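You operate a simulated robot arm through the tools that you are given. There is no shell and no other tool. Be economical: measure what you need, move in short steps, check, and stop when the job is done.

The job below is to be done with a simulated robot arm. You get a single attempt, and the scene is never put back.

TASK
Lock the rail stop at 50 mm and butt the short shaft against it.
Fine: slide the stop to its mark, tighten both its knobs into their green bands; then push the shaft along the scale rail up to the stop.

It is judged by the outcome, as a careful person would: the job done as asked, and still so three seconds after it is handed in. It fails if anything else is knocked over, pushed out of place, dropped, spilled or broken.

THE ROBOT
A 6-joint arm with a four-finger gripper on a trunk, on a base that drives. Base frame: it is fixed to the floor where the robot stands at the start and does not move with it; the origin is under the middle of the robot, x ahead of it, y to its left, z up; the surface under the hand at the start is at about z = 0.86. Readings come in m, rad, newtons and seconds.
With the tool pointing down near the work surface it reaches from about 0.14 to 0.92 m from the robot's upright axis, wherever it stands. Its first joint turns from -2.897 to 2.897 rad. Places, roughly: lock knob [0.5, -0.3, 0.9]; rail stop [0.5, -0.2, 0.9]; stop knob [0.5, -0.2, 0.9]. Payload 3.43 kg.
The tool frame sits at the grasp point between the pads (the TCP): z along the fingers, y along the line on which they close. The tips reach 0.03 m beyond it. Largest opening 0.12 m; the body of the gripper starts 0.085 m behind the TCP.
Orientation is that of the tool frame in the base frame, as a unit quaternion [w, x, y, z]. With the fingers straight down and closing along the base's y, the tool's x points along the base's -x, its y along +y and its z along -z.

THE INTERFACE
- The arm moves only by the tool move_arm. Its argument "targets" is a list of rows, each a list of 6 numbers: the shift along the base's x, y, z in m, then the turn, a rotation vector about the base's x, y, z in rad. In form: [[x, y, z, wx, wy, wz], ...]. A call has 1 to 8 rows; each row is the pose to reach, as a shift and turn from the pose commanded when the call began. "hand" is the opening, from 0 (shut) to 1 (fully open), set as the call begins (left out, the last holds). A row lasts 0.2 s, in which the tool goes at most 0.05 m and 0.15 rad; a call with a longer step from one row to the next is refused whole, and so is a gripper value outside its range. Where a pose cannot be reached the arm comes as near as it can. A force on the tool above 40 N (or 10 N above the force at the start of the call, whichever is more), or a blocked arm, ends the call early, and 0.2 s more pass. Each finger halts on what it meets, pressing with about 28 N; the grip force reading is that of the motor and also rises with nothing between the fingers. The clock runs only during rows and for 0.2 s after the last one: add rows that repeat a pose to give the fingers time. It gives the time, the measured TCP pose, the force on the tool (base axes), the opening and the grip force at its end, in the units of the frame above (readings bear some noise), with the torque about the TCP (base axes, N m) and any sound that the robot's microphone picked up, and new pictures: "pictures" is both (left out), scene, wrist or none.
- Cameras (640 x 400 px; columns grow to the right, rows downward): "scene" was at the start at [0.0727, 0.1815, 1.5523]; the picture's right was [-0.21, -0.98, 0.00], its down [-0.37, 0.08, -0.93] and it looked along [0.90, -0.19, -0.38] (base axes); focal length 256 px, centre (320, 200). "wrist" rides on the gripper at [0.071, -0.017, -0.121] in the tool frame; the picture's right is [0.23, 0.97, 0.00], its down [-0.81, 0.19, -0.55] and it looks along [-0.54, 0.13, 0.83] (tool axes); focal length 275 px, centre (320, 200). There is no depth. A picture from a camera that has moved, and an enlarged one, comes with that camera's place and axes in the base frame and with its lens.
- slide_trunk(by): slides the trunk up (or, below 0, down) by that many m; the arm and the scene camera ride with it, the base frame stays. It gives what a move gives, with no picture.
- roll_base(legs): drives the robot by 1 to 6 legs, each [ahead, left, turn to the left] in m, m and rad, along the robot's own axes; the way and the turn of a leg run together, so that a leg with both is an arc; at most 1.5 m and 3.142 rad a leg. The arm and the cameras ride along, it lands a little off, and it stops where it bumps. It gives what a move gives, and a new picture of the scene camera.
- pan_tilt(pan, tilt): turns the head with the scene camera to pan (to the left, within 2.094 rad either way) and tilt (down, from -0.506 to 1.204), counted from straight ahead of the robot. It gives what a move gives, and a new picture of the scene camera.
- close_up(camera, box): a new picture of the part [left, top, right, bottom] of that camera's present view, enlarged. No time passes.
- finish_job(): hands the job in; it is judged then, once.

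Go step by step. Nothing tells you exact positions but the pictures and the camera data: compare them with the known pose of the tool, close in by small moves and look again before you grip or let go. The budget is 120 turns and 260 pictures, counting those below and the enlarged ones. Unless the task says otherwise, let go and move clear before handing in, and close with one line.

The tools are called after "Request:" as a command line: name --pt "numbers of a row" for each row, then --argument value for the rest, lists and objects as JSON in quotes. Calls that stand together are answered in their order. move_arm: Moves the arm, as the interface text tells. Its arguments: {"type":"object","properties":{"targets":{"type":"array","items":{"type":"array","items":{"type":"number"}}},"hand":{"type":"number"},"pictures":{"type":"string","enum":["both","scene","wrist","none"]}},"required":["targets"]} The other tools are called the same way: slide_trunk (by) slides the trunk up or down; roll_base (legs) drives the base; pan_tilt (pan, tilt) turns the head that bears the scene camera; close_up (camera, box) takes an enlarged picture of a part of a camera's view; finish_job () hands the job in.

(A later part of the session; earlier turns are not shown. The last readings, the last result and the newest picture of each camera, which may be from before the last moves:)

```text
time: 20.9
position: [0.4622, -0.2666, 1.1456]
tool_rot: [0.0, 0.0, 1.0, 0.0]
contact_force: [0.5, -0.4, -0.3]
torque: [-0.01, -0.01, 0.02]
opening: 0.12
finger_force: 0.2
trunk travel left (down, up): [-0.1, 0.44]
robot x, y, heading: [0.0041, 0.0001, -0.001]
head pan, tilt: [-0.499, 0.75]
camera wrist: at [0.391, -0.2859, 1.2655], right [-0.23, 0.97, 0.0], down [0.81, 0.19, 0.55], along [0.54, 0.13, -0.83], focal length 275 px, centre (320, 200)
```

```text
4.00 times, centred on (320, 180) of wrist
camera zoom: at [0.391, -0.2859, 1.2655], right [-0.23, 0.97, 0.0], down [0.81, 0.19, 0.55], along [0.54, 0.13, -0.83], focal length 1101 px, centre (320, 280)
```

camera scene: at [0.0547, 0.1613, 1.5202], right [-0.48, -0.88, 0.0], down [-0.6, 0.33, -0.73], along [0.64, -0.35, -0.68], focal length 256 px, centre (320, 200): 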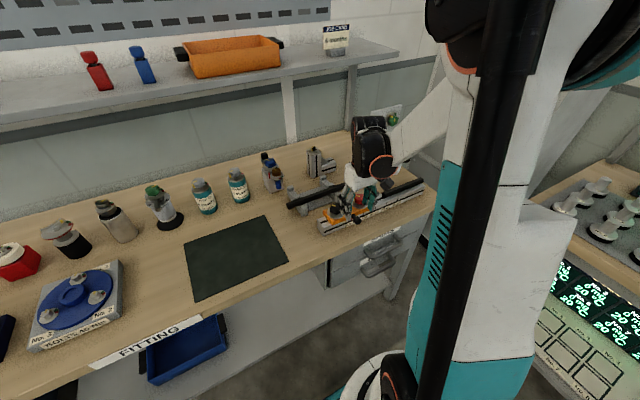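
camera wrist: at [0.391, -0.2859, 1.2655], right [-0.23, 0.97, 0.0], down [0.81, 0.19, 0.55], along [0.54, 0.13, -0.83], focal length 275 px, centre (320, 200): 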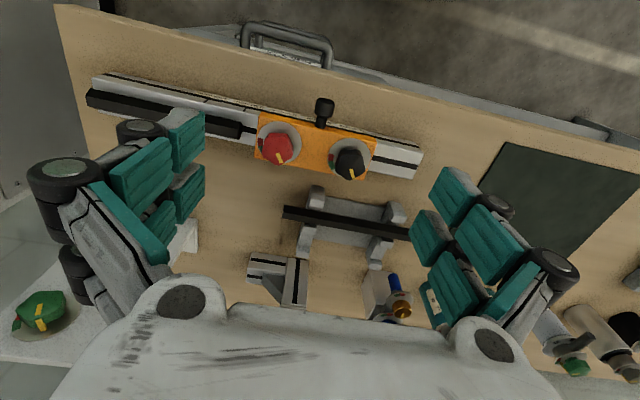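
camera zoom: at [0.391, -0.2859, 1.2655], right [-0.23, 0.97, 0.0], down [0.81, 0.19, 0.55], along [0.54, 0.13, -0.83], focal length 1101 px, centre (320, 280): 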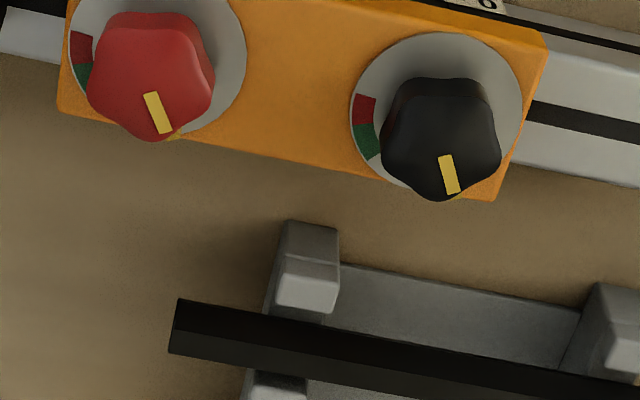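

The black dial's green runs about 37-67° clockwise from +x and the mark now sits at about -28°, so it needs ~80° clockwise. Black knob centre is about [0.540, -0.208], top z≈0.95. I'll pre-turn the tool counter-clockwise above it so that the fingers close along x (which can't slide the stop).

Request:
move_arm --pt "0.01 0.008 0 0 0 0.15" --pt "0.02 0.016 0 0 0 0.3" --pt "0.03 0.024 0 0 0 0.45" --pt "0.04 0.032 0 0 0 0.6" --pt "0.05 0.04 0 0 0 0.75" --pt "0.06 0.048 0 0 0 0.9" --pt "0.07 0.054 0 0 0 1.05" --pt "0.078 0.058 0 0 0 1.2" --hand 0.6 --pictures "none"

Request:
move_arm --pt "0 0 -0.03 0 0 0.1" --pt "0 0 -0.06 0 0 0.2" --pt "0 0 -0.09 0 0 0.2" --pt "0 0 -0.12 0 0 0.2" --pt "0 0 -0.12 0 0 0.2"

```text
time: 22.7
position: [0.5407, -0.208, 1.1443]
tool_rot: [0.0, -0.565, 0.825, 0.0]
contact_force: [-0.4, -0.7, 0.7]
torque: [-0.01, -0.01, 0.01]
opening: 0.0719
finger_force: 0.1
trunk travel left (down, up): [-0.1, 0.44]
robot x, y, heading: [0.0002, -0.0039, -0.001]
head pan, tilt: [-0.499, 0.75]
```

```text
time: 23.9
position: [0.5396, -0.2071, 1.0224]
tool_rot: [0.0, -0.643, 0.766, 0.0]
contact_force: [0.4, -0.1, 0.5]
torque: [0.01, 0.04, -0.02]
opening: 0.0721
finger_force: 0.2
trunk travel left (down, up): [-0.1, 0.44]
robot x, y, heading: [0.0003, -0.0018, -0.001]
head pan, tilt: [-0.499, 0.75]
camera scene: at [0.0552, 0.1611, 1.5203], right [-0.48, -0.88, 0.0], down [-0.6, 0.33, -0.73], along [0.64, -0.35, -0.68], focal length 256 px, centre (320, 200)
camera wrist: at [0.5442, -0.2821, 1.1432], right [-1.0, -0.06, 0.0], down [-0.05, 0.83, 0.55], along [-0.03, 0.55, -0.83], focal length 275 px, centre (320, 200)
```

scene: 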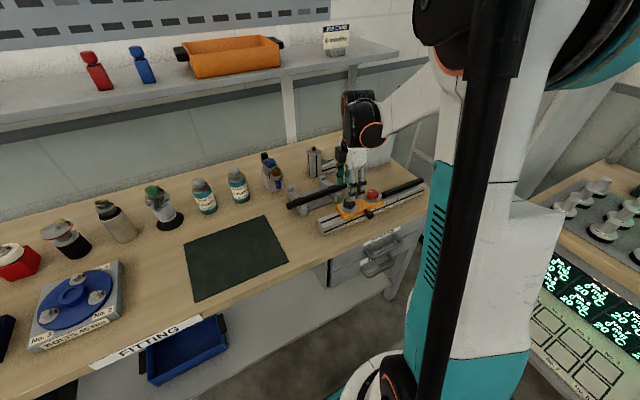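
wrist: 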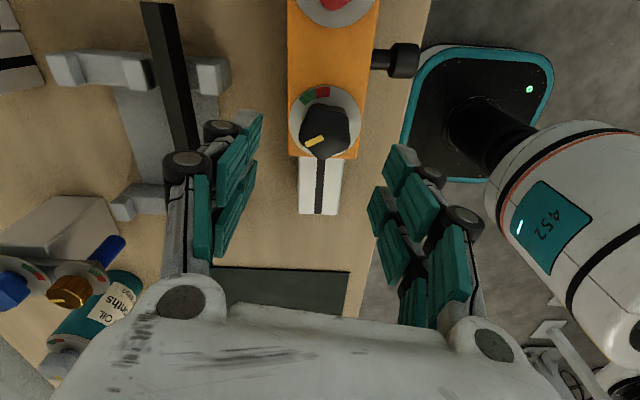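

The tool is at 80° yaw over the black knob. Zoom in to centre it.

Request:
close_up --camera "wrist" --box '[240, 60, 400, 160]'

Request:
close_up --camera "scene" --box '[310, 140, 406, 200]'

```text
4.00 times, centred on (320, 110) of wrist
camera zoom: at [0.5442, -0.2821, 1.1432], right [-1.0, -0.06, 0.0], down [-0.05, 0.83, 0.55], along [-0.03, 0.55, -0.83], focal length 1101 px, centre (320, 560)
```

zoom: 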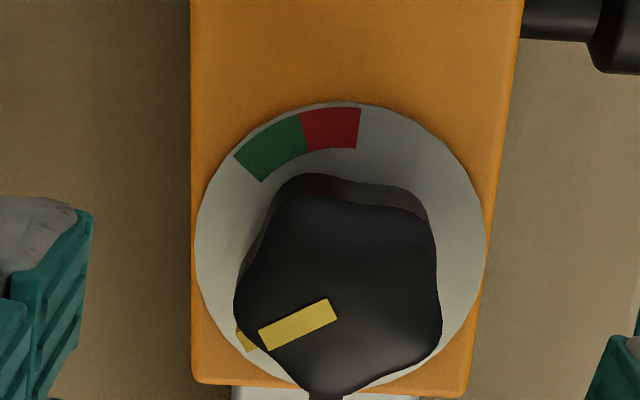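

```text
6.67 times, centred on (358, 170) of scene
camera zoom: at [0.0552, 0.1611, 1.5203], right [-0.48, -0.88, 0.0], down [-0.6, 0.33, -0.73], along [0.64, -0.35, -0.68], focal length 1709 px, centre (67, 400)
```

zoom: 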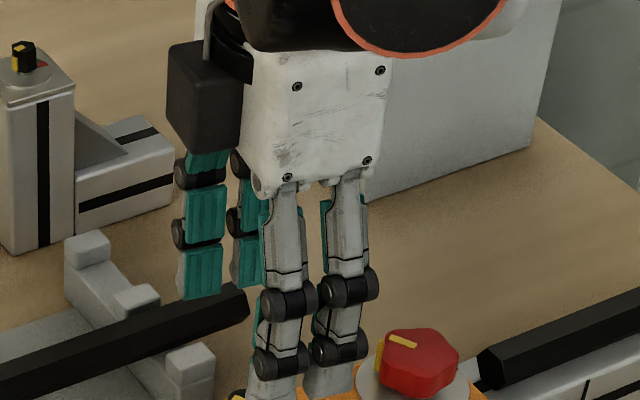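

Knob centre is about 3-4 mm toward -x and -y of the tool axis. I correct and lower to have the tips around the knob.

Request:
move_arm --pt "-0.0035 -0.003 -0.02 0 0 0" --pt "-0.0035 -0.003 -0.04 0 0 0" --pt "-0.0035 -0.003 -0.055 0 0 0" --pt "-0.0035 -0.003 -0.063 0 0 0" --pt "-0.0035 -0.003 -0.063 0 0 0" --pictures "wrist"

Request:
close_up --camera "wrist" --box '[216, 80, 424, 210]'

Request:
close_up --camera "scene" --box '[310, 160, 406, 220]'

```text
time: 25.1
position: [0.5358, -0.2097, 0.9598]
tool_rot: [0.0, -0.644, 0.765, -0.001]
contact_force: [0.0, -0.9, -0.7]
torque: [-0.02, -0.01, 0.03]
opening: 0.0719
finger_force: 0.0
trunk travel left (down, up): [-0.1, 0.44]
robot x, y, heading: [-0.0026, 0.0001, -0.001]
head pan, tilt: [-0.499, 0.75]
camera wrist: at [0.5407, -0.2835, 1.0804], right [-1.0, -0.06, 0.0], down [-0.05, 0.83, 0.55], along [-0.03, 0.55, -0.83], focal length 275 px, centre (320, 200)
```

wrist: 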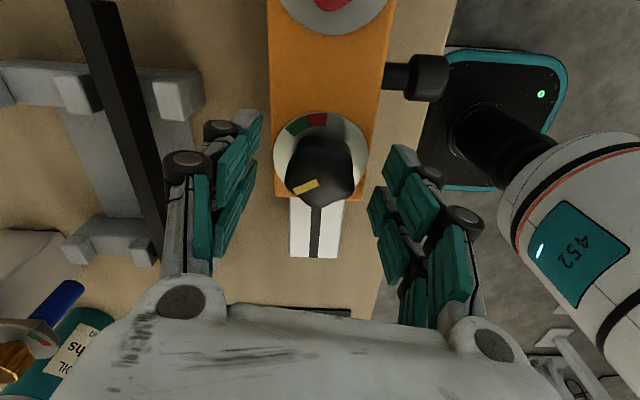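

```text
3.08 times, centred on (320, 145) of wrist
camera zoom: at [0.5407, -0.2835, 1.0804], right [-1.0, -0.06, 0.0], down [-0.05, 0.83, 0.55], along [-0.03, 0.55, -0.83], focal length 847 px, centre (320, 369)
```

zoom: 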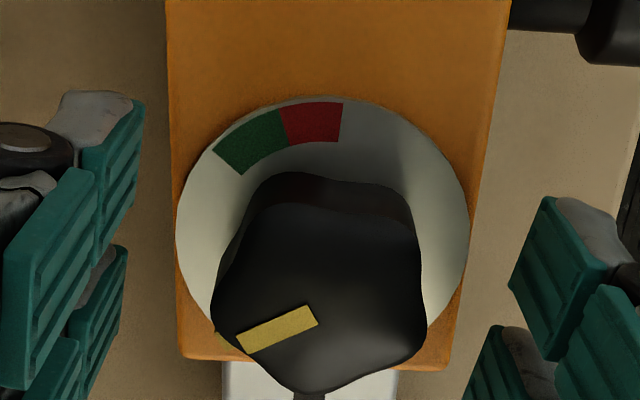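

```text
6.67 times, centred on (358, 190) of scene
camera zoom: at [0.055, 0.1612, 1.5202], right [-0.48, -0.88, 0.0], down [-0.6, 0.33, -0.73], along [0.64, -0.35, -0.68], focal length 1709 px, centre (67, 267)
```

zoom: 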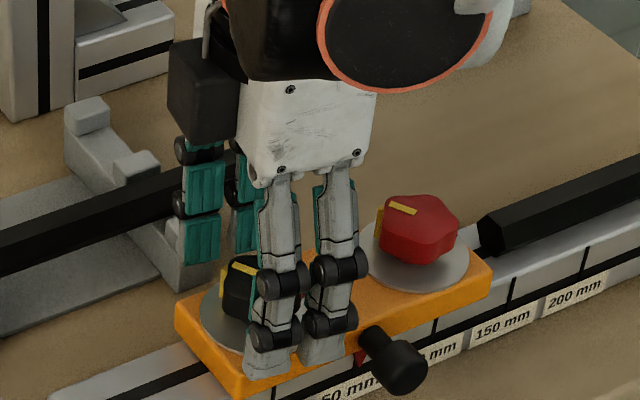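

Well aligned in x; I nudge 2 mm toward -y and close on the knob.

Request:
move_arm --pt "0 -0.002 0 0 0 0" --pt "0 -0.002 0 0 0 0" --pt "0 -0.002 0 0 0 0" --pt "0 -0.002 0 0 0 0" --hand 0.15 --pictures "wrist"

Request:
close_up --camera "wrist" --box '[216, 80, 424, 210]'

```text
time: 26.1
position: [0.5349, -0.2102, 0.9613]
tool_rot: [0.0, -0.644, 0.765, 0.001]
contact_force: [-11.5, 1.1, -7.0]
torque: [0.07, 0.49, 0.0]
opening: 0.0376
finger_force: 45.1
trunk travel left (down, up): [-0.1, 0.44]
robot x, y, heading: [0.0022, -0.0031, -0.001]
head pan, tilt: [-0.499, 0.75]
camera wrist: at [0.5405, -0.2854, 1.0811], right [-1.0, -0.06, 0.0], down [-0.05, 0.83, 0.55], along [-0.03, 0.55, -0.83], focal length 275 px, centre (320, 200)
```

wrist: 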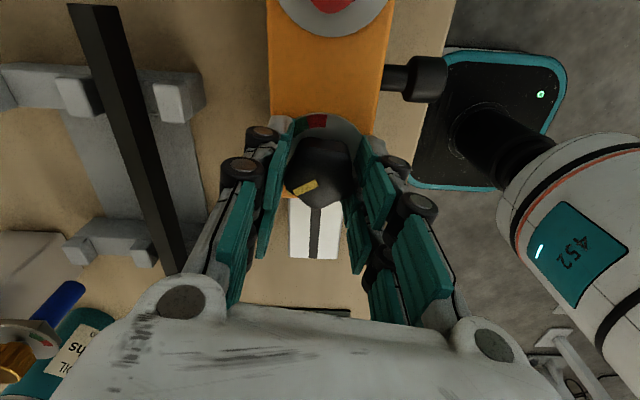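

```text
3.08 times, centred on (320, 145) of wrist
camera zoom: at [0.5405, -0.2854, 1.0811], right [-1.0, -0.06, 0.0], down [-0.05, 0.83, 0.55], along [-0.03, 0.55, -0.83], focal length 847 px, centre (320, 369)
```

zoom: 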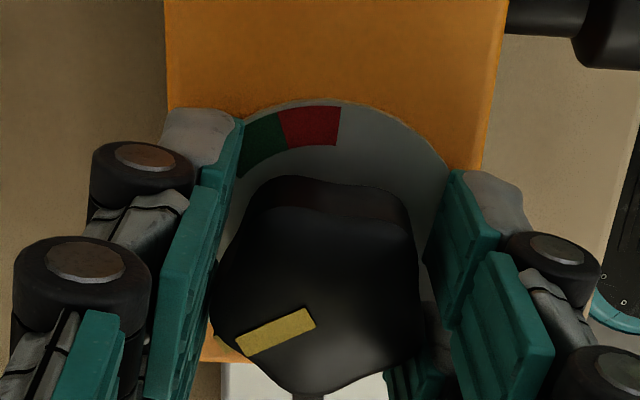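

Gripped at 38 mm. I turn 40° clockwise and check.

Request:
move_arm --pt "0 0 0 0 0 -0.1" --pt "0 0 0 0 0 -0.2" --pt "0 0 0 0 0 -0.3" --pt "0 0 0 0 0 -0.4" --pt "0 0 0 0 0 -0.5" --pt "0 0 0 0 0 -0.6" --pt "0 0 0 0 0 -0.7" --pt "0 0 0 0 0 -0.7" --pictures "wrist"

Request:
close_up --camera "wrist" --box '[216, 80, 424, 210]'

```text
time: 27.5
position: [0.5351, -0.2126, 0.96]
tool_rot: [-0.001, -0.393, 0.92, 0.0]
contact_force: [-4.1, -0.9, -6.9]
torque: [0.18, -0.01, 0.02]
opening: 0.0376
finger_force: 45.2
trunk travel left (down, up): [-0.1, 0.44]
robot x, y, heading: [-0.001, 0.0007, -0.001]
head pan, tilt: [-0.499, 0.75]
stopped in row 7: the force on the tool passed its limit at 41 N (the readings are from after the stop); the commanded pose is now the measured one
camera wrist: at [0.4995, -0.2775, 1.0812], right [-0.86, 0.51, 0.0], down [0.42, 0.72, 0.55], along [0.28, 0.48, -0.83], focal length 275 px, centre (320, 200)
```

wrist: 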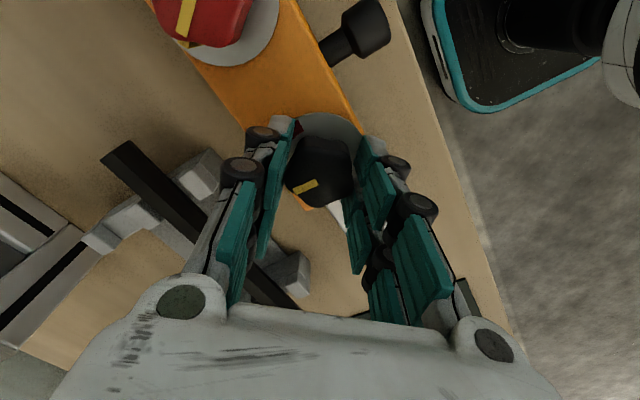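

```text
3.08 times, centred on (320, 145) of wrist
camera zoom: at [0.4995, -0.2775, 1.0812], right [-0.86, 0.51, 0.0], down [0.42, 0.72, 0.55], along [0.28, 0.48, -0.83], focal length 847 px, centre (320, 369)
```

zoom: 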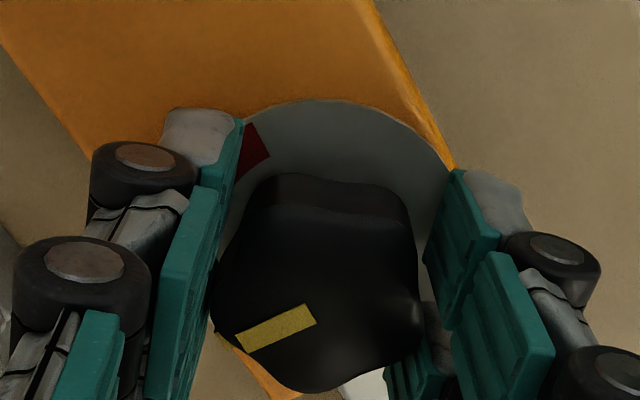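

It turned about 34° with the tool, then lateral strain stopped the move (pose reset). I continue in smaller portions.

Request:
move_arm --pt "0 0 0 0 0 -0.08" --pt "0 0 0 0 0 -0.16" --pt "0 0 0 0 0 -0.24" --pt "0 0 0 0 0 -0.32" --pt "0 0 0 0 0 -0.4" --pt "0 0 0 0 0 -0.4" --pictures "none"

```text
time: 28.9
position: [0.5362, -0.2135, 0.961]
tool_rot: [0.0, -0.202, 0.979, 0.0]
contact_force: [-8.2, -10.2, 10.6]
torque: [-0.62, 0.76, -0.16]
opening: 0.0377
finger_force: 44.7
trunk travel left (down, up): [-0.1, 0.44]
robot x, y, heading: [-0.0017, -0.0011, -0.002]
head pan, tilt: [-0.499, 0.75]
```

Request:
move_arm --pt "0 0 0 0 0 -0.08" --pt "0 0 0 0 0 -0.16" --pt "0 0 0 0 0 -0.24" --pt "0 0 0 0 0 -0.32" --pt "0 0 0 0 0 -0.36" --pt "0 0 0 0 0 -0.36" --pictures "wrist"

Request:
close_up --camera "wrist" --box '[216, 80, 424, 210]'

Request:
close_up --camera "scene" --box '[310, 160, 406, 220]'

```text
time: 30.3
position: [0.5353, -0.2135, 0.9614]
tool_rot: [-0.001, -0.022, 1.0, 0.001]
contact_force: [-11.9, -10.8, 1.0]
torque: [-0.38, -0.27, -0.14]
opening: 0.0376
finger_force: 44.5
trunk travel left (down, up): [-0.1, 0.44]
robot x, y, heading: [-0.0016, -0.0004, 0.002]
head pan, tilt: [-0.499, 0.75]
camera wrist: at [0.4659, -0.2348, 1.0812], right [-0.27, 0.96, 0.0], down [0.8, 0.23, 0.55], along [0.53, 0.15, -0.83], focal length 275 px, centre (320, 200)
```

wrist: 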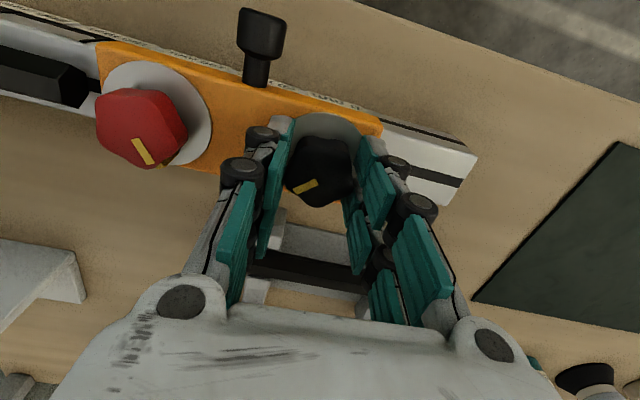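

```text
3.08 times, centred on (320, 145) of wrist
camera zoom: at [0.4659, -0.2348, 1.0812], right [-0.27, 0.96, 0.0], down [0.8, 0.23, 0.55], along [0.53, 0.15, -0.83], focal length 847 px, centre (320, 369)
```

zoom: 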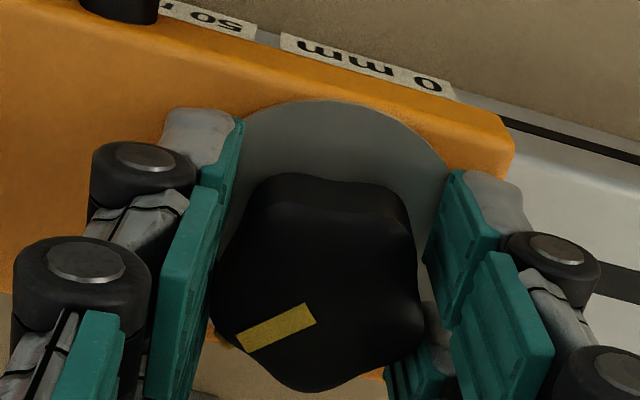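

```text
6.67 times, centred on (358, 190) of scene
camera zoom: at [0.0534, 0.1601, 1.5204], right [-0.48, -0.88, 0.0], down [-0.6, 0.33, -0.73], along [0.64, -0.35, -0.68], focal length 1709 px, centre (67, 267)
```

zoom: 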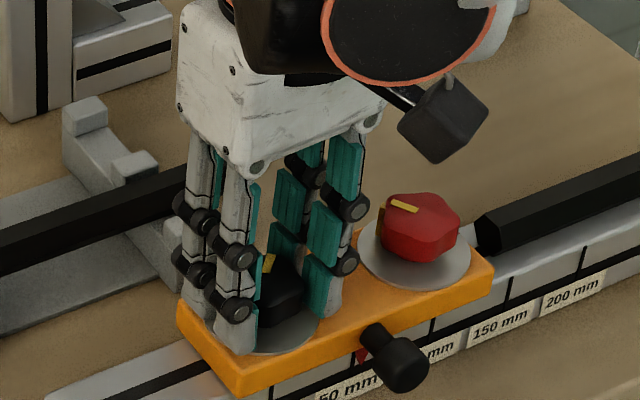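

The knob has turned about 77°. I open, rise and inspect the dial and the pointer.

Request:
move_arm --pt "0 0 0 0 0 0" --pt "0 0 0 0 0 0" --pt "0 0 0.03 0 0 0" --pt "-0.01 -0.01 0.07 0 0 0" --pt "-0.03 -0.03 0.11 0 0 0" --pt "-0.05 -0.04 0.15 0 0 0" --pt "-0.065 -0.045 0.185 0 0 0" --pt "-0.065 -0.045 0.185 0 0 0" --hand 0.6 --pictures "wrist"

Request:
close_up --camera "wrist" --box '[240, 100, 400, 200]'

Request:
close_up --camera "scene" --box '[348, 202, 380, 222]'

```text
time: 32.1
position: [0.471, -0.2575, 1.1459]
tool_rot: [0.0, -0.024, 1.0, 0.0]
contact_force: [-1.1, 0.8, -0.1]
torque: [0.02, 0.0, 0.0]
opening: 0.0721
finger_force: 0.0
trunk travel left (down, up): [-0.1, 0.44]
robot x, y, heading: [0.0002, 0.0003, -0.002]
head pan, tilt: [-0.499, 0.75]
camera wrist: at [0.4006, -0.2787, 1.2672], right [-0.28, 0.96, 0.0], down [0.8, 0.23, 0.55], along [0.53, 0.15, -0.83], focal length 275 px, centre (320, 200)
```

wrist: 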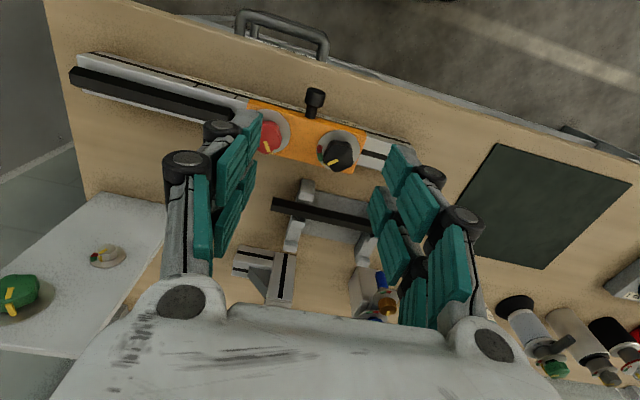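

```text
4.00 times, centred on (320, 150) of wrist
camera zoom: at [0.4006, -0.2787, 1.2672], right [-0.28, 0.96, 0.0], down [0.8, 0.23, 0.55], along [0.53, 0.15, -0.83], focal length 1101 px, centre (320, 400)
```

zoom: 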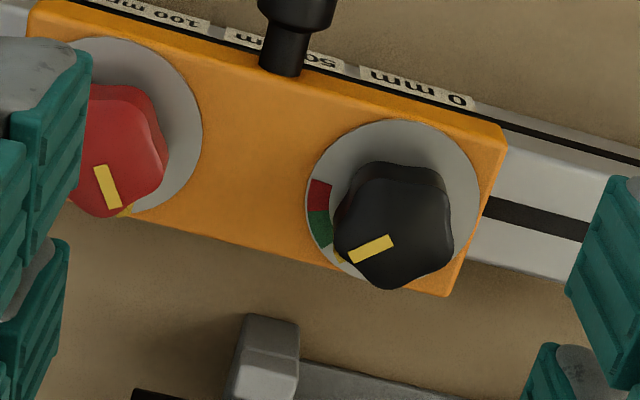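

```text
16.00 times, centred on (364, 212) of scene
camera zoom: at [0.0544, 0.1612, 1.5202], right [-0.48, -0.88, 0.0], down [-0.6, 0.33, -0.73], along [0.64, -0.35, -0.68], focal length 4102 px, centre (-384, 8)
```

zoom: 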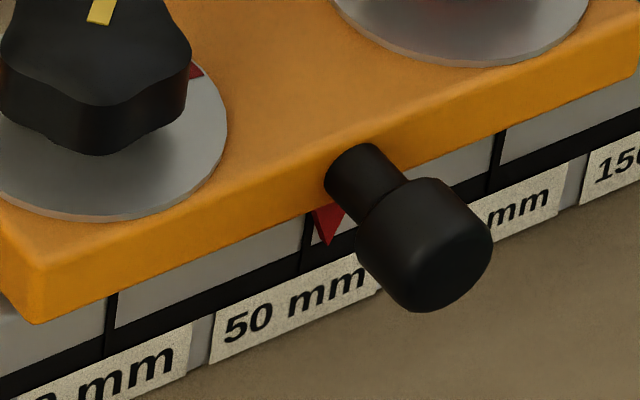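

The black knob is just short of green and the strain dragged the stop to about 52.8 mm. I'll regrip the cap and see whether it can be moved back.

Request:
move_arm --pt "0.002 -0.001 -0.05 0 0 -0.048" --pt "0.002 -0.001 -0.1 0 0 -0.048" --pt "0.002 -0.001 -0.14 0 0 -0.048" --pt "0.002 -0.001 -0.18 0 0 -0.048" --pt "0.002 -0.001 -0.21 0 0 -0.048" --pt "0.002 -0.001 -0.233 0 0 -0.048" --pt "0.002 -0.001 -0.233 0 0 -0.048" --hand 0.6 --pictures "wrist"

```text
time: 33.7
position: [0.4746, -0.2614, 0.9141]
tool_rot: [0.0, 0.0, 1.0, 0.001]
contact_force: [-0.2, 0.2, 0.2]
torque: [0.03, 0.01, 0.0]
opening: 0.0719
finger_force: 0.0
trunk travel left (down, up): [-0.1, 0.44]
robot x, y, heading: [0.002, -0.0011, 0.0]
head pan, tilt: [-0.499, 0.75]
camera wrist: at [0.4029, -0.2787, 1.0348], right [-0.23, 0.97, 0.0], down [0.81, 0.19, 0.55], along [0.54, 0.13, -0.83], focal length 275 px, centre (320, 200)
```

wrist: 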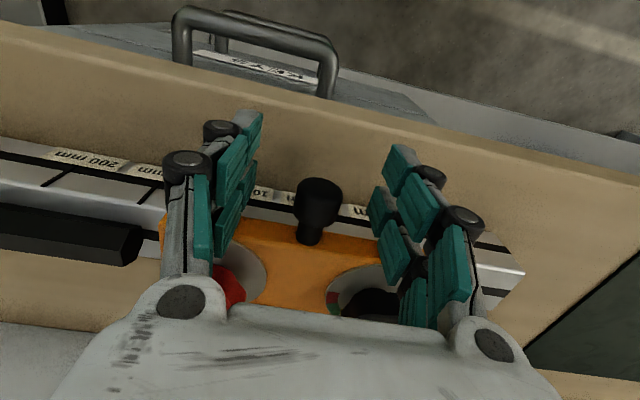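

Request:
move_arm --pt "0 0 0 0 0 0" --pt "0 0 0 0 0 0" --pt "0 0 0 0 0 0" --hand 0.1 --pictures "none"

Request:
move_arm --pt "0 0.0015 0 0 0 0" --pt "0 0.003 0 0 0 0" --pt "0 0.003 0 0 0 0" --pt "0 0.003 0 0 0 0" --pictures "none"

Request:
close_up --camera "scene" --box '[316, 190, 380, 230]'

```text
time: 34.5
position: [0.4738, -0.2611, 0.9142]
tool_rot: [-0.001, 0.0, 1.0, 0.001]
contact_force: [-5.8, 4.6, -20.8]
torque: [0.01, -0.35, 0.06]
opening: 0.0211
finger_force: 44.9
trunk travel left (down, up): [-0.1, 0.44]
robot x, y, heading: [0.0013, 0.0023, -0.003]
head pan, tilt: [-0.499, 0.75]
```

```text
time: 35.5
position: [0.4732, -0.2607, 0.9128]
tool_rot: [0.0, 0.001, 1.0, 0.001]
contact_force: [-5.7, -26.1, -16.8]
torque: [0.04, 0.34, -0.42]
opening: 0.0214
finger_force: 45.4
trunk travel left (down, up): [-0.1, 0.44]
robot x, y, heading: [0.0022, -0.003, 0.003]
head pan, tilt: [-0.499, 0.75]
```

```text
10.00 times, centred on (348, 210) of scene
camera zoom: at [0.0553, 0.1577, 1.5205], right [-0.48, -0.88, 0.0], down [-0.6, 0.33, -0.73], along [0.64, -0.35, -0.68], focal length 2564 px, centre (40, 100)
```

zoom: 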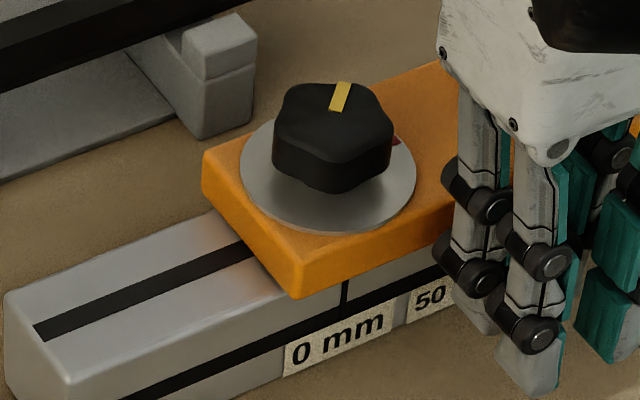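

The half-tight knob already holds it (26 N, no motion), so I'll release, loosen the black knob a bit, and reposition before tightening again.

Request:
move_arm --pt "0 0 0 0 0 0" --pt "0 0 0 0 0 0" --pt "-0.005 0 0.04 0 0 0" --pt "-0.005 0 0.085 0 0 0" --pt "0.02 0.02 0.11 0 0 0" --pt "0.05 0.035 0.11 0 0 0" --pt "0.063 0.044 0.11 0 0 0" --pt "0.063 0.044 0.11 0 0 0" --hand 0.6 --pictures "wrist"

Request:
close_up --camera "wrist" --box '[240, 80, 400, 180]'

```text
time: 37.3
position: [0.5355, -0.2112, 1.0218]
tool_rot: [0.0, 0.0, 1.0, 0.001]
contact_force: [-0.9, -0.3, -0.3]
torque: [-0.01, -0.02, -0.03]
opening: 0.072
finger_force: 0.0
trunk travel left (down, up): [-0.1, 0.44]
robot x, y, heading: [-0.0021, 0.0001, -0.002]
head pan, tilt: [-0.499, 0.75]
camera wrist: at [0.465, -0.2301, 1.1426], right [-0.23, 0.97, 0.0], down [0.81, 0.19, 0.55], along [0.54, 0.13, -0.83], focal length 275 px, centre (320, 200)
```

wrist: 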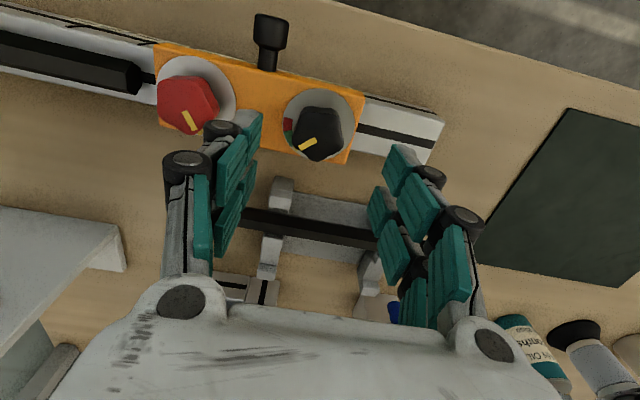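

```text
4.00 times, centred on (320, 130) of wrist
camera zoom: at [0.465, -0.2301, 1.1426], right [-0.23, 0.97, 0.0], down [0.81, 0.19, 0.55], along [0.54, 0.13, -0.83], focal length 1101 px, centre (320, 480)
```

zoom: 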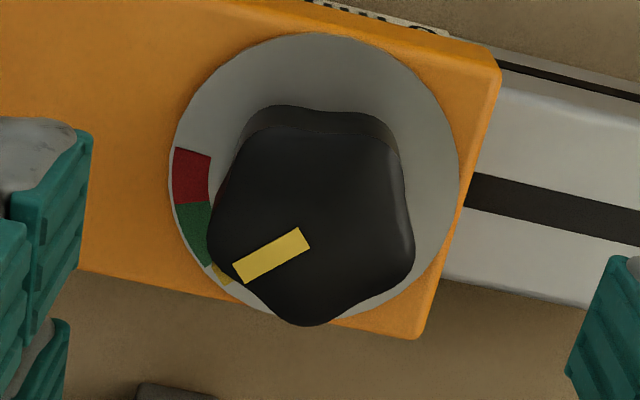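

The pointer stripe is about 18° short of mid-green. Now I grip the black knob and loosen it by ~50°.

Request:
move_arm --pt "0.0005 -0.0033 -0.02 0 0 0" --pt "0.0005 -0.0033 -0.04 0 0 0" --pt "0.0005 -0.0033 -0.061 0 0 0" --pt "0.0005 -0.0033 -0.061 0 0 0" --hand 0.6 --pictures "none"

Request:
move_arm --pt "0 0 0 0 0 0" --pt "0 0 0 0 0 0" --pt "0 0 0 0 0 0" --hand 0.15 --pictures "wrist"

```text
time: 38.3
position: [0.5355, -0.2161, 0.9616]
tool_rot: [-0.001, 0.0, 1.0, 0.001]
contact_force: [-0.4, -0.2, 0.0]
torque: [-0.03, -0.01, 0.02]
opening: 0.0719
finger_force: 0.1
trunk travel left (down, up): [-0.1, 0.44]
robot x, y, heading: [0.0008, 0.0002, 0.005]
head pan, tilt: [-0.499, 0.75]
```

```text
time: 39.1
position: [0.5358, -0.2136, 0.9619]
tool_rot: [-0.001, 0.0, 1.0, 0.001]
contact_force: [-1.2, 12.3, -2.2]
torque: [0.56, -0.06, 0.06]
opening: 0.0377
finger_force: 45.1
trunk travel left (down, up): [-0.1, 0.44]
robot x, y, heading: [0.0006, 0.0036, -0.004]
head pan, tilt: [-0.499, 0.75]
camera wrist: at [0.4645, -0.2317, 1.0822], right [-0.23, 0.97, 0.0], down [0.81, 0.19, 0.55], along [0.54, 0.13, -0.83], focal length 275 px, centre (320, 200)
```

wrist: 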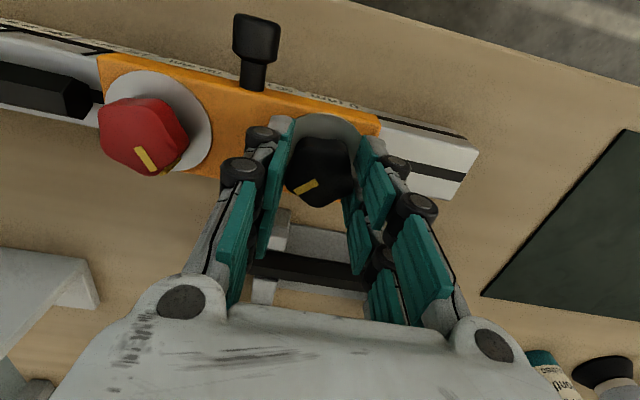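

Gripped; I ease 1.3 mm toward +y to relieve the side force and loosen counter-clockwise. While still gripping I can then shift the stop and retighten.

Request:
move_arm --pt "0 0.0013 0 0 0 0.0" --pt "0 0.0013 0 0 0 0.12" --pt "0 0.0013 0 0 0 0.24" --pt "0 0.0013 0 0 0 0.36" --pt "0 0.0013 0 0 0 0.48" --pt "0 0.0013 0 0 0 0.6" --pt "0 0.0013 0 0 0 0.7" --pt "0 0.0013 0 0 0 0.7" --pictures "none"

```text
time: 40.9
position: [0.5352, -0.215, 0.9607]
tool_rot: [-0.001, -0.343, 0.939, 0.0]
contact_force: [-17.3, 1.2, -8.1]
torque: [0.02, -0.11, 0.06]
opening: 0.0376
finger_force: 45.0
trunk travel left (down, up): [-0.1, 0.44]
robot x, y, heading: [-0.001, -0.0012, -0.002]
head pan, tilt: [-0.499, 0.75]
```

Loosened ~40°; I relieve the x strain, loosen a little more, and shift the stop +2.8 mm in y.

Request:
move_arm --pt "-0.0015 0 0 0 0 0.1" --pt "-0.0015 0 0 0 0 0.2" --pt "-0.0015 0.001 0 0 0 0.2" --pt "-0.0015 0.002 0 0 0 0.2" --pt "-0.0015 0.0028 0 0 0 0.2" --pt "-0.0015 0.0028 0 0 0 0.2" --pictures "wrist"

Request:
close_up --camera "scene" --box '[348, 202, 380, 222]'

```text
time: 42.3
position: [0.5348, -0.2126, 0.9632]
tool_rot: [-0.001, -0.435, 0.901, 0.001]
contact_force: [-19.5, -1.8, -26.2]
torque: [0.02, 0.01, -0.01]
opening: 0.0376
finger_force: 44.6
trunk travel left (down, up): [-0.1, 0.44]
robot x, y, heading: [0.002, -0.0001, 0.0]
head pan, tilt: [-0.499, 0.75]
camera wrist: at [0.5051, -0.2794, 1.0822], right [-0.91, 0.43, 0.0], down [0.36, 0.75, 0.55], along [0.23, 0.5, -0.83], focal length 275 px, centre (320, 200)
```

wrist: 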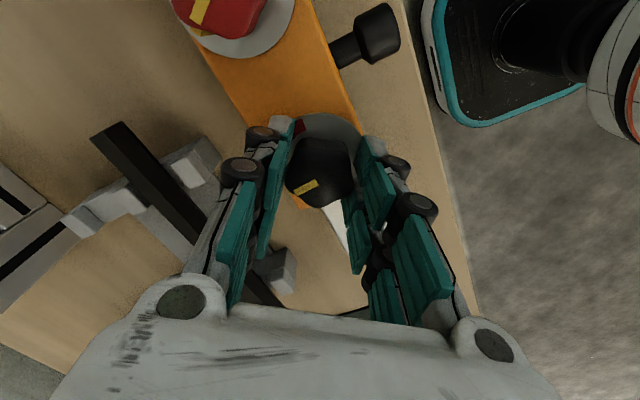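

```text
16.00 times, centred on (364, 212) of scene
camera zoom: at [0.0545, 0.1603, 1.5201], right [-0.48, -0.88, 0.0], down [-0.6, 0.33, -0.73], along [0.64, -0.35, -0.68], focal length 4102 px, centre (-384, 8)
```

zoom: 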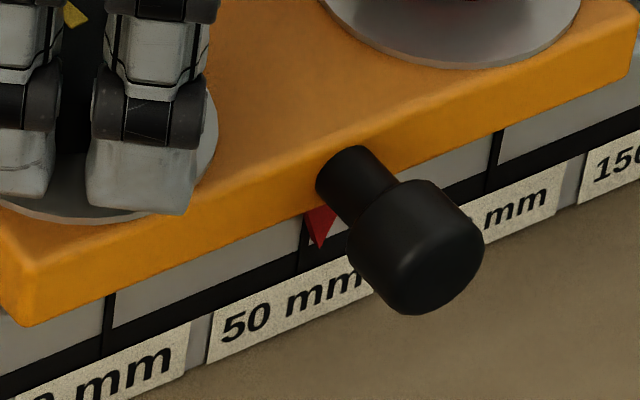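

The pointer is now ≈51.4; I shift another 1.4 mm and relieve strains.

Request:
move_arm --pt "-0.0015 0.0007 -0.001 0 0 0" --pt "-0.0015 0.0014 -0.001 0 0 0" --pt "-0.0015 0.0014 -0.001 0 0 0" --pictures "none"

Request:
close_up --camera "scene" --box '[348, 202, 380, 222]'

```text
time: 43.1
position: [0.5357, -0.2098, 0.9624]
tool_rot: [0.0, -0.435, 0.9, 0.0]
contact_force: [0.3, -1.1, 7.1]
torque: [-0.32, 0.38, 0.0]
opening: 0.0377
finger_force: 44.7
trunk travel left (down, up): [-0.1, 0.44]
robot x, y, heading: [-0.0002, -0.0006, -0.001]
head pan, tilt: [-0.499, 0.75]
```

```text
16.00 times, centred on (364, 212) of scene
camera zoom: at [0.0546, 0.1612, 1.5204], right [-0.48, -0.88, 0.0], down [-0.6, 0.33, -0.73], along [0.64, -0.35, -0.68], focal length 4102 px, centre (-384, 8)
```

zoom: 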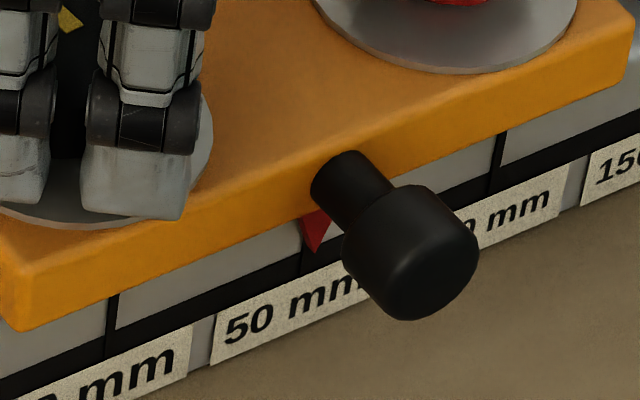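

About 49.7 mm now, with little side force. I tighten clockwise in small portions, following the knob's eccentricity in x and watching forces.

Request:
move_arm --pt "0.0004 0 0 0 0 -0.08" --pt "0.0008 0 0 0 0 -0.16" --pt "0.0012 0 0 0 0 -0.24" --pt "0.0014 0 0 0 0 -0.3" --pt "0.0014 0 0 0 0 -0.3" --pictures "none"

Request:
close_up --camera "scene" --box '[348, 202, 380, 222]'

```text
time: 44.4
position: [0.5355, -0.2089, 0.9631]
tool_rot: [0.0, -0.295, 0.956, -0.001]
contact_force: [-2.6, 1.0, 22.4]
torque: [0.44, 0.05, 0.0]
opening: 0.0378
finger_force: 45.1
trunk travel left (down, up): [-0.1, 0.44]
robot x, y, heading: [0.0006, 0.0009, -0.002]
head pan, tilt: [-0.499, 0.75]
stopped in row 5: the force on the tool passed its limit at 40 N (the readings are from after the stop); the commanded pose is now the measured one
```

```text
16.00 times, centred on (364, 212) of scene
camera zoom: at [0.0531, 0.1617, 1.5201], right [-0.48, -0.88, 0.0], down [-0.6, 0.33, -0.73], along [0.64, -0.35, -0.68], focal length 4102 px, centre (-384, 8)
```

zoom: 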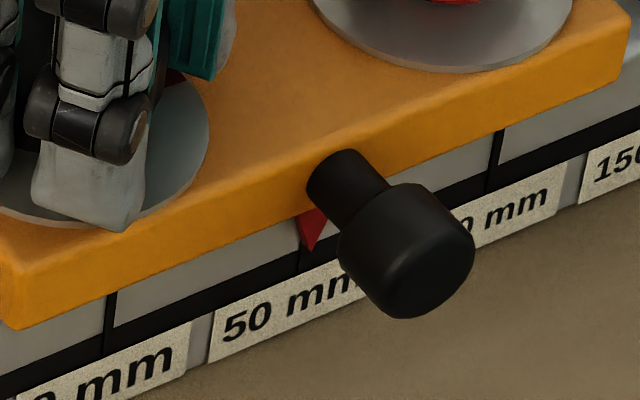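

Request:
move_arm --pt "0.0003 -0.0003 0.0015 0 0 -0.06" --pt "0.0006 -0.0006 0.0015 0 0 -0.13" --pt "0.0009 -0.0006 0.0015 0 0 -0.2" --pt "0.0012 -0.0006 0.0015 0 0 -0.27" --pt "0.0012 -0.0006 0.0015 0 0 -0.27" --pictures "none"

Request:
close_up --camera "scene" --box '[348, 202, 380, 222]'

```text
time: 45.6
position: [0.5351, -0.2087, 0.9606]
tool_rot: [-0.002, -0.163, 0.987, 0.001]
contact_force: [-6.2, 1.3, -4.7]
torque: [0.11, -0.33, 0.01]
opening: 0.0375
finger_force: 44.6
trunk travel left (down, up): [-0.1, 0.44]
robot x, y, heading: [0.0013, -0.0019, 0.003]
head pan, tilt: [-0.499, 0.75]
stopped in row 5: the force on the tool passed its limit at 41 N (the readings are from after the stop); the commanded pose is now the measured one
```

```text
16.00 times, centred on (364, 212) of scene
camera zoom: at [0.0543, 0.1613, 1.5204], right [-0.48, -0.88, 0.0], down [-0.6, 0.33, -0.73], along [0.64, -0.35, -0.68], focal length 4102 px, centre (-384, 8)
```

zoom: 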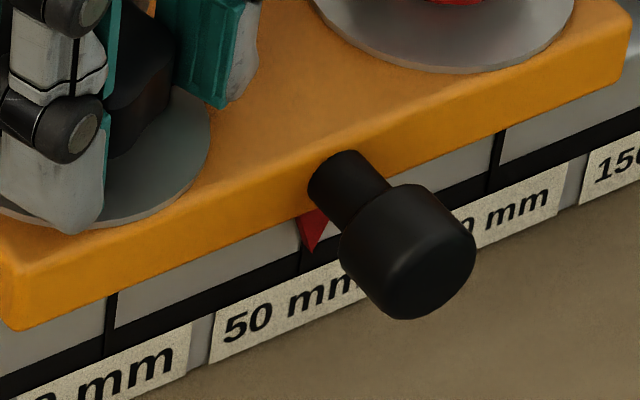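

Pointer reads ≈49.2; before it locks I nudge the stop 1 mm toward -y.

Request:
move_arm --pt "0 -0.0006 0 0 0 0" --pt "0 -0.0012 0 0 0 0" --pt "0 -0.0012 0 0 0 0" --pictures "none"

Request:
close_up --camera "scene" --box '[348, 202, 380, 222]'

```text
time: 46.4
position: [0.5347, -0.2093, 0.9617]
tool_rot: [-0.002, -0.162, 0.987, 0.001]
contact_force: [-13.6, 6.7, -15.6]
torque: [0.11, 0.79, -0.01]
opening: 0.0377
finger_force: 44.8
trunk travel left (down, up): [-0.1, 0.44]
robot x, y, heading: [0.0011, 0.0012, -0.001]
head pan, tilt: [-0.499, 0.75]
```

```text
16.00 times, centred on (364, 212) of scene
camera zoom: at [0.0543, 0.1616, 1.5201], right [-0.48, -0.88, 0.0], down [-0.6, 0.33, -0.73], along [0.64, -0.35, -0.68], focal length 4102 px, centre (-384, 8)
```

zoom: 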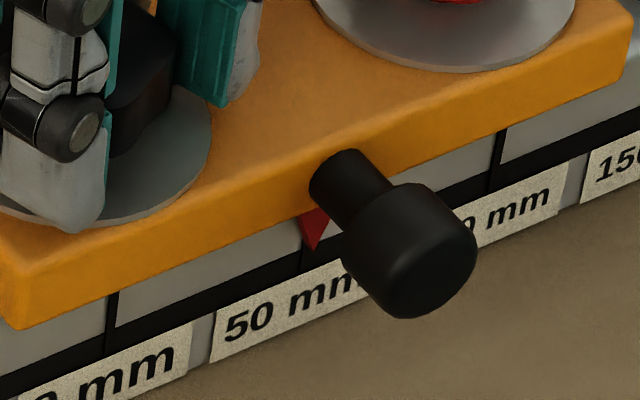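

Request:
move_arm --pt "-0.001 -0.0008 -0.001 0 0 0" --pt "-0.001 -0.0014 -0.001 0 0 0" --pt "-0.001 -0.0014 -0.001 0 0 0" --pictures "none"

Request:
close_up --camera "scene" --box '[348, 202, 380, 222]'

```text
time: 47.2
position: [0.5355, -0.2089, 0.9598]
tool_rot: [-0.002, -0.163, 0.987, 0.0]
contact_force: [-9.9, 17.0, -4.4]
torque: [0.38, 0.63, 0.08]
opening: 0.0375
finger_force: 44.9
trunk travel left (down, up): [-0.1, 0.44]
robot x, y, heading: [0.0, 0.0003, -0.0]
head pan, tilt: [-0.499, 0.75]
```

```text
16.00 times, centred on (364, 212) of scene
camera zoom: at [0.0538, 0.1629, 1.5201], right [-0.48, -0.88, 0.0], down [-0.6, 0.33, -0.73], along [0.64, -0.35, -0.68], focal length 4102 px, centre (-384, 8)
```

zoom: 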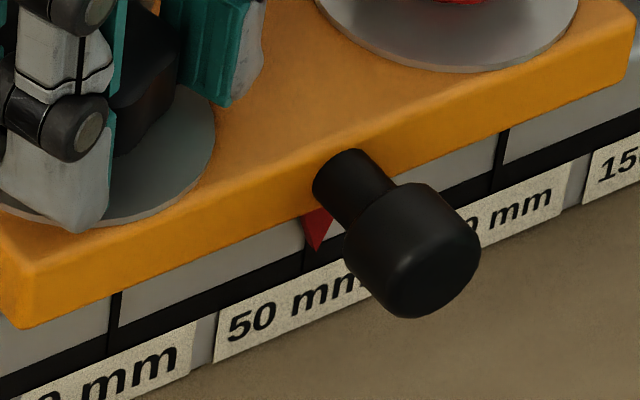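

Friction holds it at ≈49.2 now. I loosen slightly with a small -y bias so it slides the last ~0.9 mm.

Request:
move_arm --pt "0 0.0008 0 0 0 0.07" --pt "-0.0005 0.0008 0 0 0 0.14" --pt "-0.001 0.0008 0 0 0 0.21" --pt "-0.001 0.0008 0 0 0 0.25" --pt "-0.001 0.0008 0 0 0 0.25" --pictures "none"

Request:
close_up --camera "scene" --box '[348, 202, 380, 222]'

```text
time: 48.4
position: [0.5362, -0.2114, 0.9604]
tool_rot: [-0.001, -0.286, 0.958, 0.0]
contact_force: [0.4, 2.1, 18.3]
torque: [-0.01, 0.48, 0.02]
opening: 0.0379
finger_force: 44.6
trunk travel left (down, up): [-0.1, 0.44]
robot x, y, heading: [0.0017, 0.0002, 0.006]
head pan, tilt: [-0.499, 0.75]
stopped in row 5: the force on the tool passed its limit at 41 N (the readings are from after the stop); the commanded pose is now the measured one
```

```text
16.00 times, centred on (364, 212) of scene
camera zoom: at [0.0538, 0.1619, 1.5201], right [-0.48, -0.88, 0.0], down [-0.6, 0.33, -0.73], along [0.64, -0.35, -0.68], focal length 4102 px, centre (-384, 8)
```

zoom: 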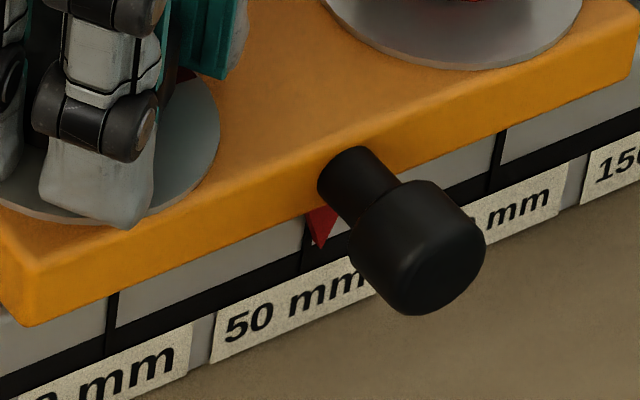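

≈50.8 now and free; I nudge +0.5 mm and tighten.

Request:
move_arm --pt "0 0.0005 0.001 0 0 0" --pt "0.0003 0.0005 0.001 0 0 -0.06" --pt "0.0006 0.0005 0.001 0 0 -0.12" --pt "0.0009 0.0005 0.001 0 0 -0.18" --pt "0.0012 0.0005 0.001 0 0 -0.25" --pt "0.0012 0.0005 0.001 0 0 -0.25" --pictures "none"

Request:
close_up --camera "scene" --box '[348, 202, 380, 222]'

```text
time: 49.8
position: [0.5356, -0.2119, 0.961]
tool_rot: [-0.002, -0.163, 0.987, 0.001]
contact_force: [-4.1, 1.3, -12.9]
torque: [-0.02, -0.92, -0.01]
opening: 0.0379
finger_force: 44.9
trunk travel left (down, up): [-0.1, 0.44]
robot x, y, heading: [0.0031, -0.0032, 0.006]
head pan, tilt: [-0.499, 0.75]
stopped in row 6: the force on the tool passed its limit at 41 N (the readings are from after the stop); the commanded pose is now the measured one
```

```text
16.00 times, centred on (364, 212) of scene
camera zoom: at [0.0549, 0.161, 1.5204], right [-0.48, -0.88, 0.0], down [-0.6, 0.33, -0.73], along [0.64, -0.35, -0.68], focal length 4102 px, centre (-384, 8)
```

zoom: 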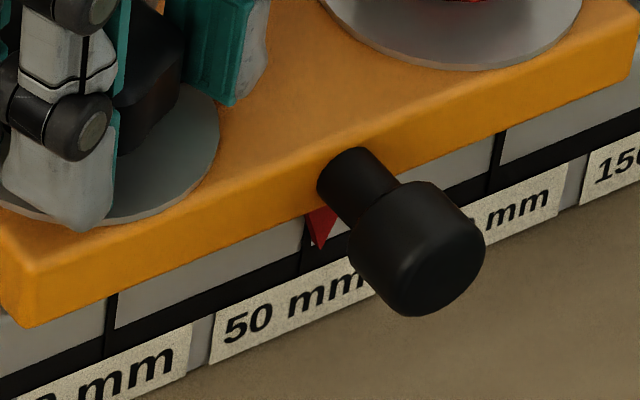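

About 50.5 mm and now gripping firmly; I continue tightening.

Request:
move_arm --pt "0.0002 0 0 0 0 -0.07" --pt "0.0005 0 0 0 0 -0.14" --pt "0.0008 0 0 0 0 -0.21" --pt "0.001 0 0 0 0 -0.28" --pt "0.0012 0 0 0 0 -0.33" --pt "0.0012 0 0 0 0 -0.33" --pictures "none"

Request:
move_arm --pt "0.0002 0 0 0 0 -0.07" --pt "0.0004 -0.0002 0 0 0 -0.14" --pt "0.0006 -0.0003 0 0 0 -0.21" --pt "0.0008 -0.0004 0 0 0 -0.28" --pt "0.0008 -0.0004 0 0 0 -0.32" --pt "0.0008 -0.0004 0 0 0 -0.32" --pictures "wrist"

Request:
close_up --camera "scene" --box '[316, 190, 380, 230]'

```text
time: 51.2
position: [0.5347, -0.2116, 0.9622]
tool_rot: [-0.002, 0.004, 1.0, 0.001]
contact_force: [-21.9, 8.1, -17.6]
torque: [0.19, 0.86, -0.04]
opening: 0.0379
finger_force: 44.9
trunk travel left (down, up): [-0.1, 0.44]
robot x, y, heading: [0.0011, -0.0001, 0.001]
head pan, tilt: [-0.499, 0.75]
```

```text
time: 52.0
position: [0.537, -0.2114, 0.961]
tool_rot: [-0.003, 0.095, 0.995, -0.001]
contact_force: [-6.1, -0.9, -4.9]
torque: [-0.11, -0.18, -0.06]
opening: 0.0377
finger_force: 45.4
trunk travel left (down, up): [-0.1, 0.44]
robot x, y, heading: [-0.001, -0.0041, -0.001]
head pan, tilt: [-0.499, 0.75]
stopped in row 3: the force on the tool passed its limit at 40 N (the readings are from after the stop); the commanded pose is now the measured one
camera wrist: at [0.4635, -0.216, 1.0824], right [-0.04, 1.0, 0.0], down [0.84, 0.03, 0.55], along [0.55, 0.02, -0.84], focal length 275 px, centre (320, 200)
```

wrist: 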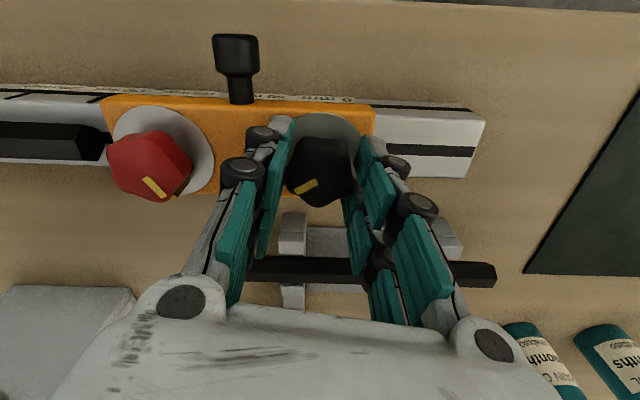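

```text
10.00 times, centred on (348, 210) of scene
camera zoom: at [0.0543, 0.1611, 1.5205], right [-0.48, -0.88, 0.0], down [-0.6, 0.33, -0.73], along [0.64, -0.35, -0.68], focal length 2564 px, centre (40, 100)
```

zoom: 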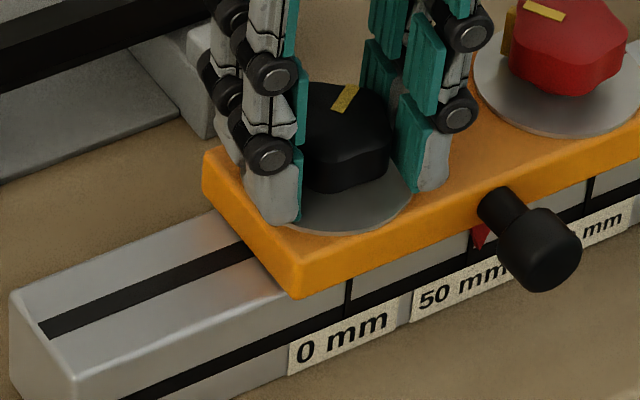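

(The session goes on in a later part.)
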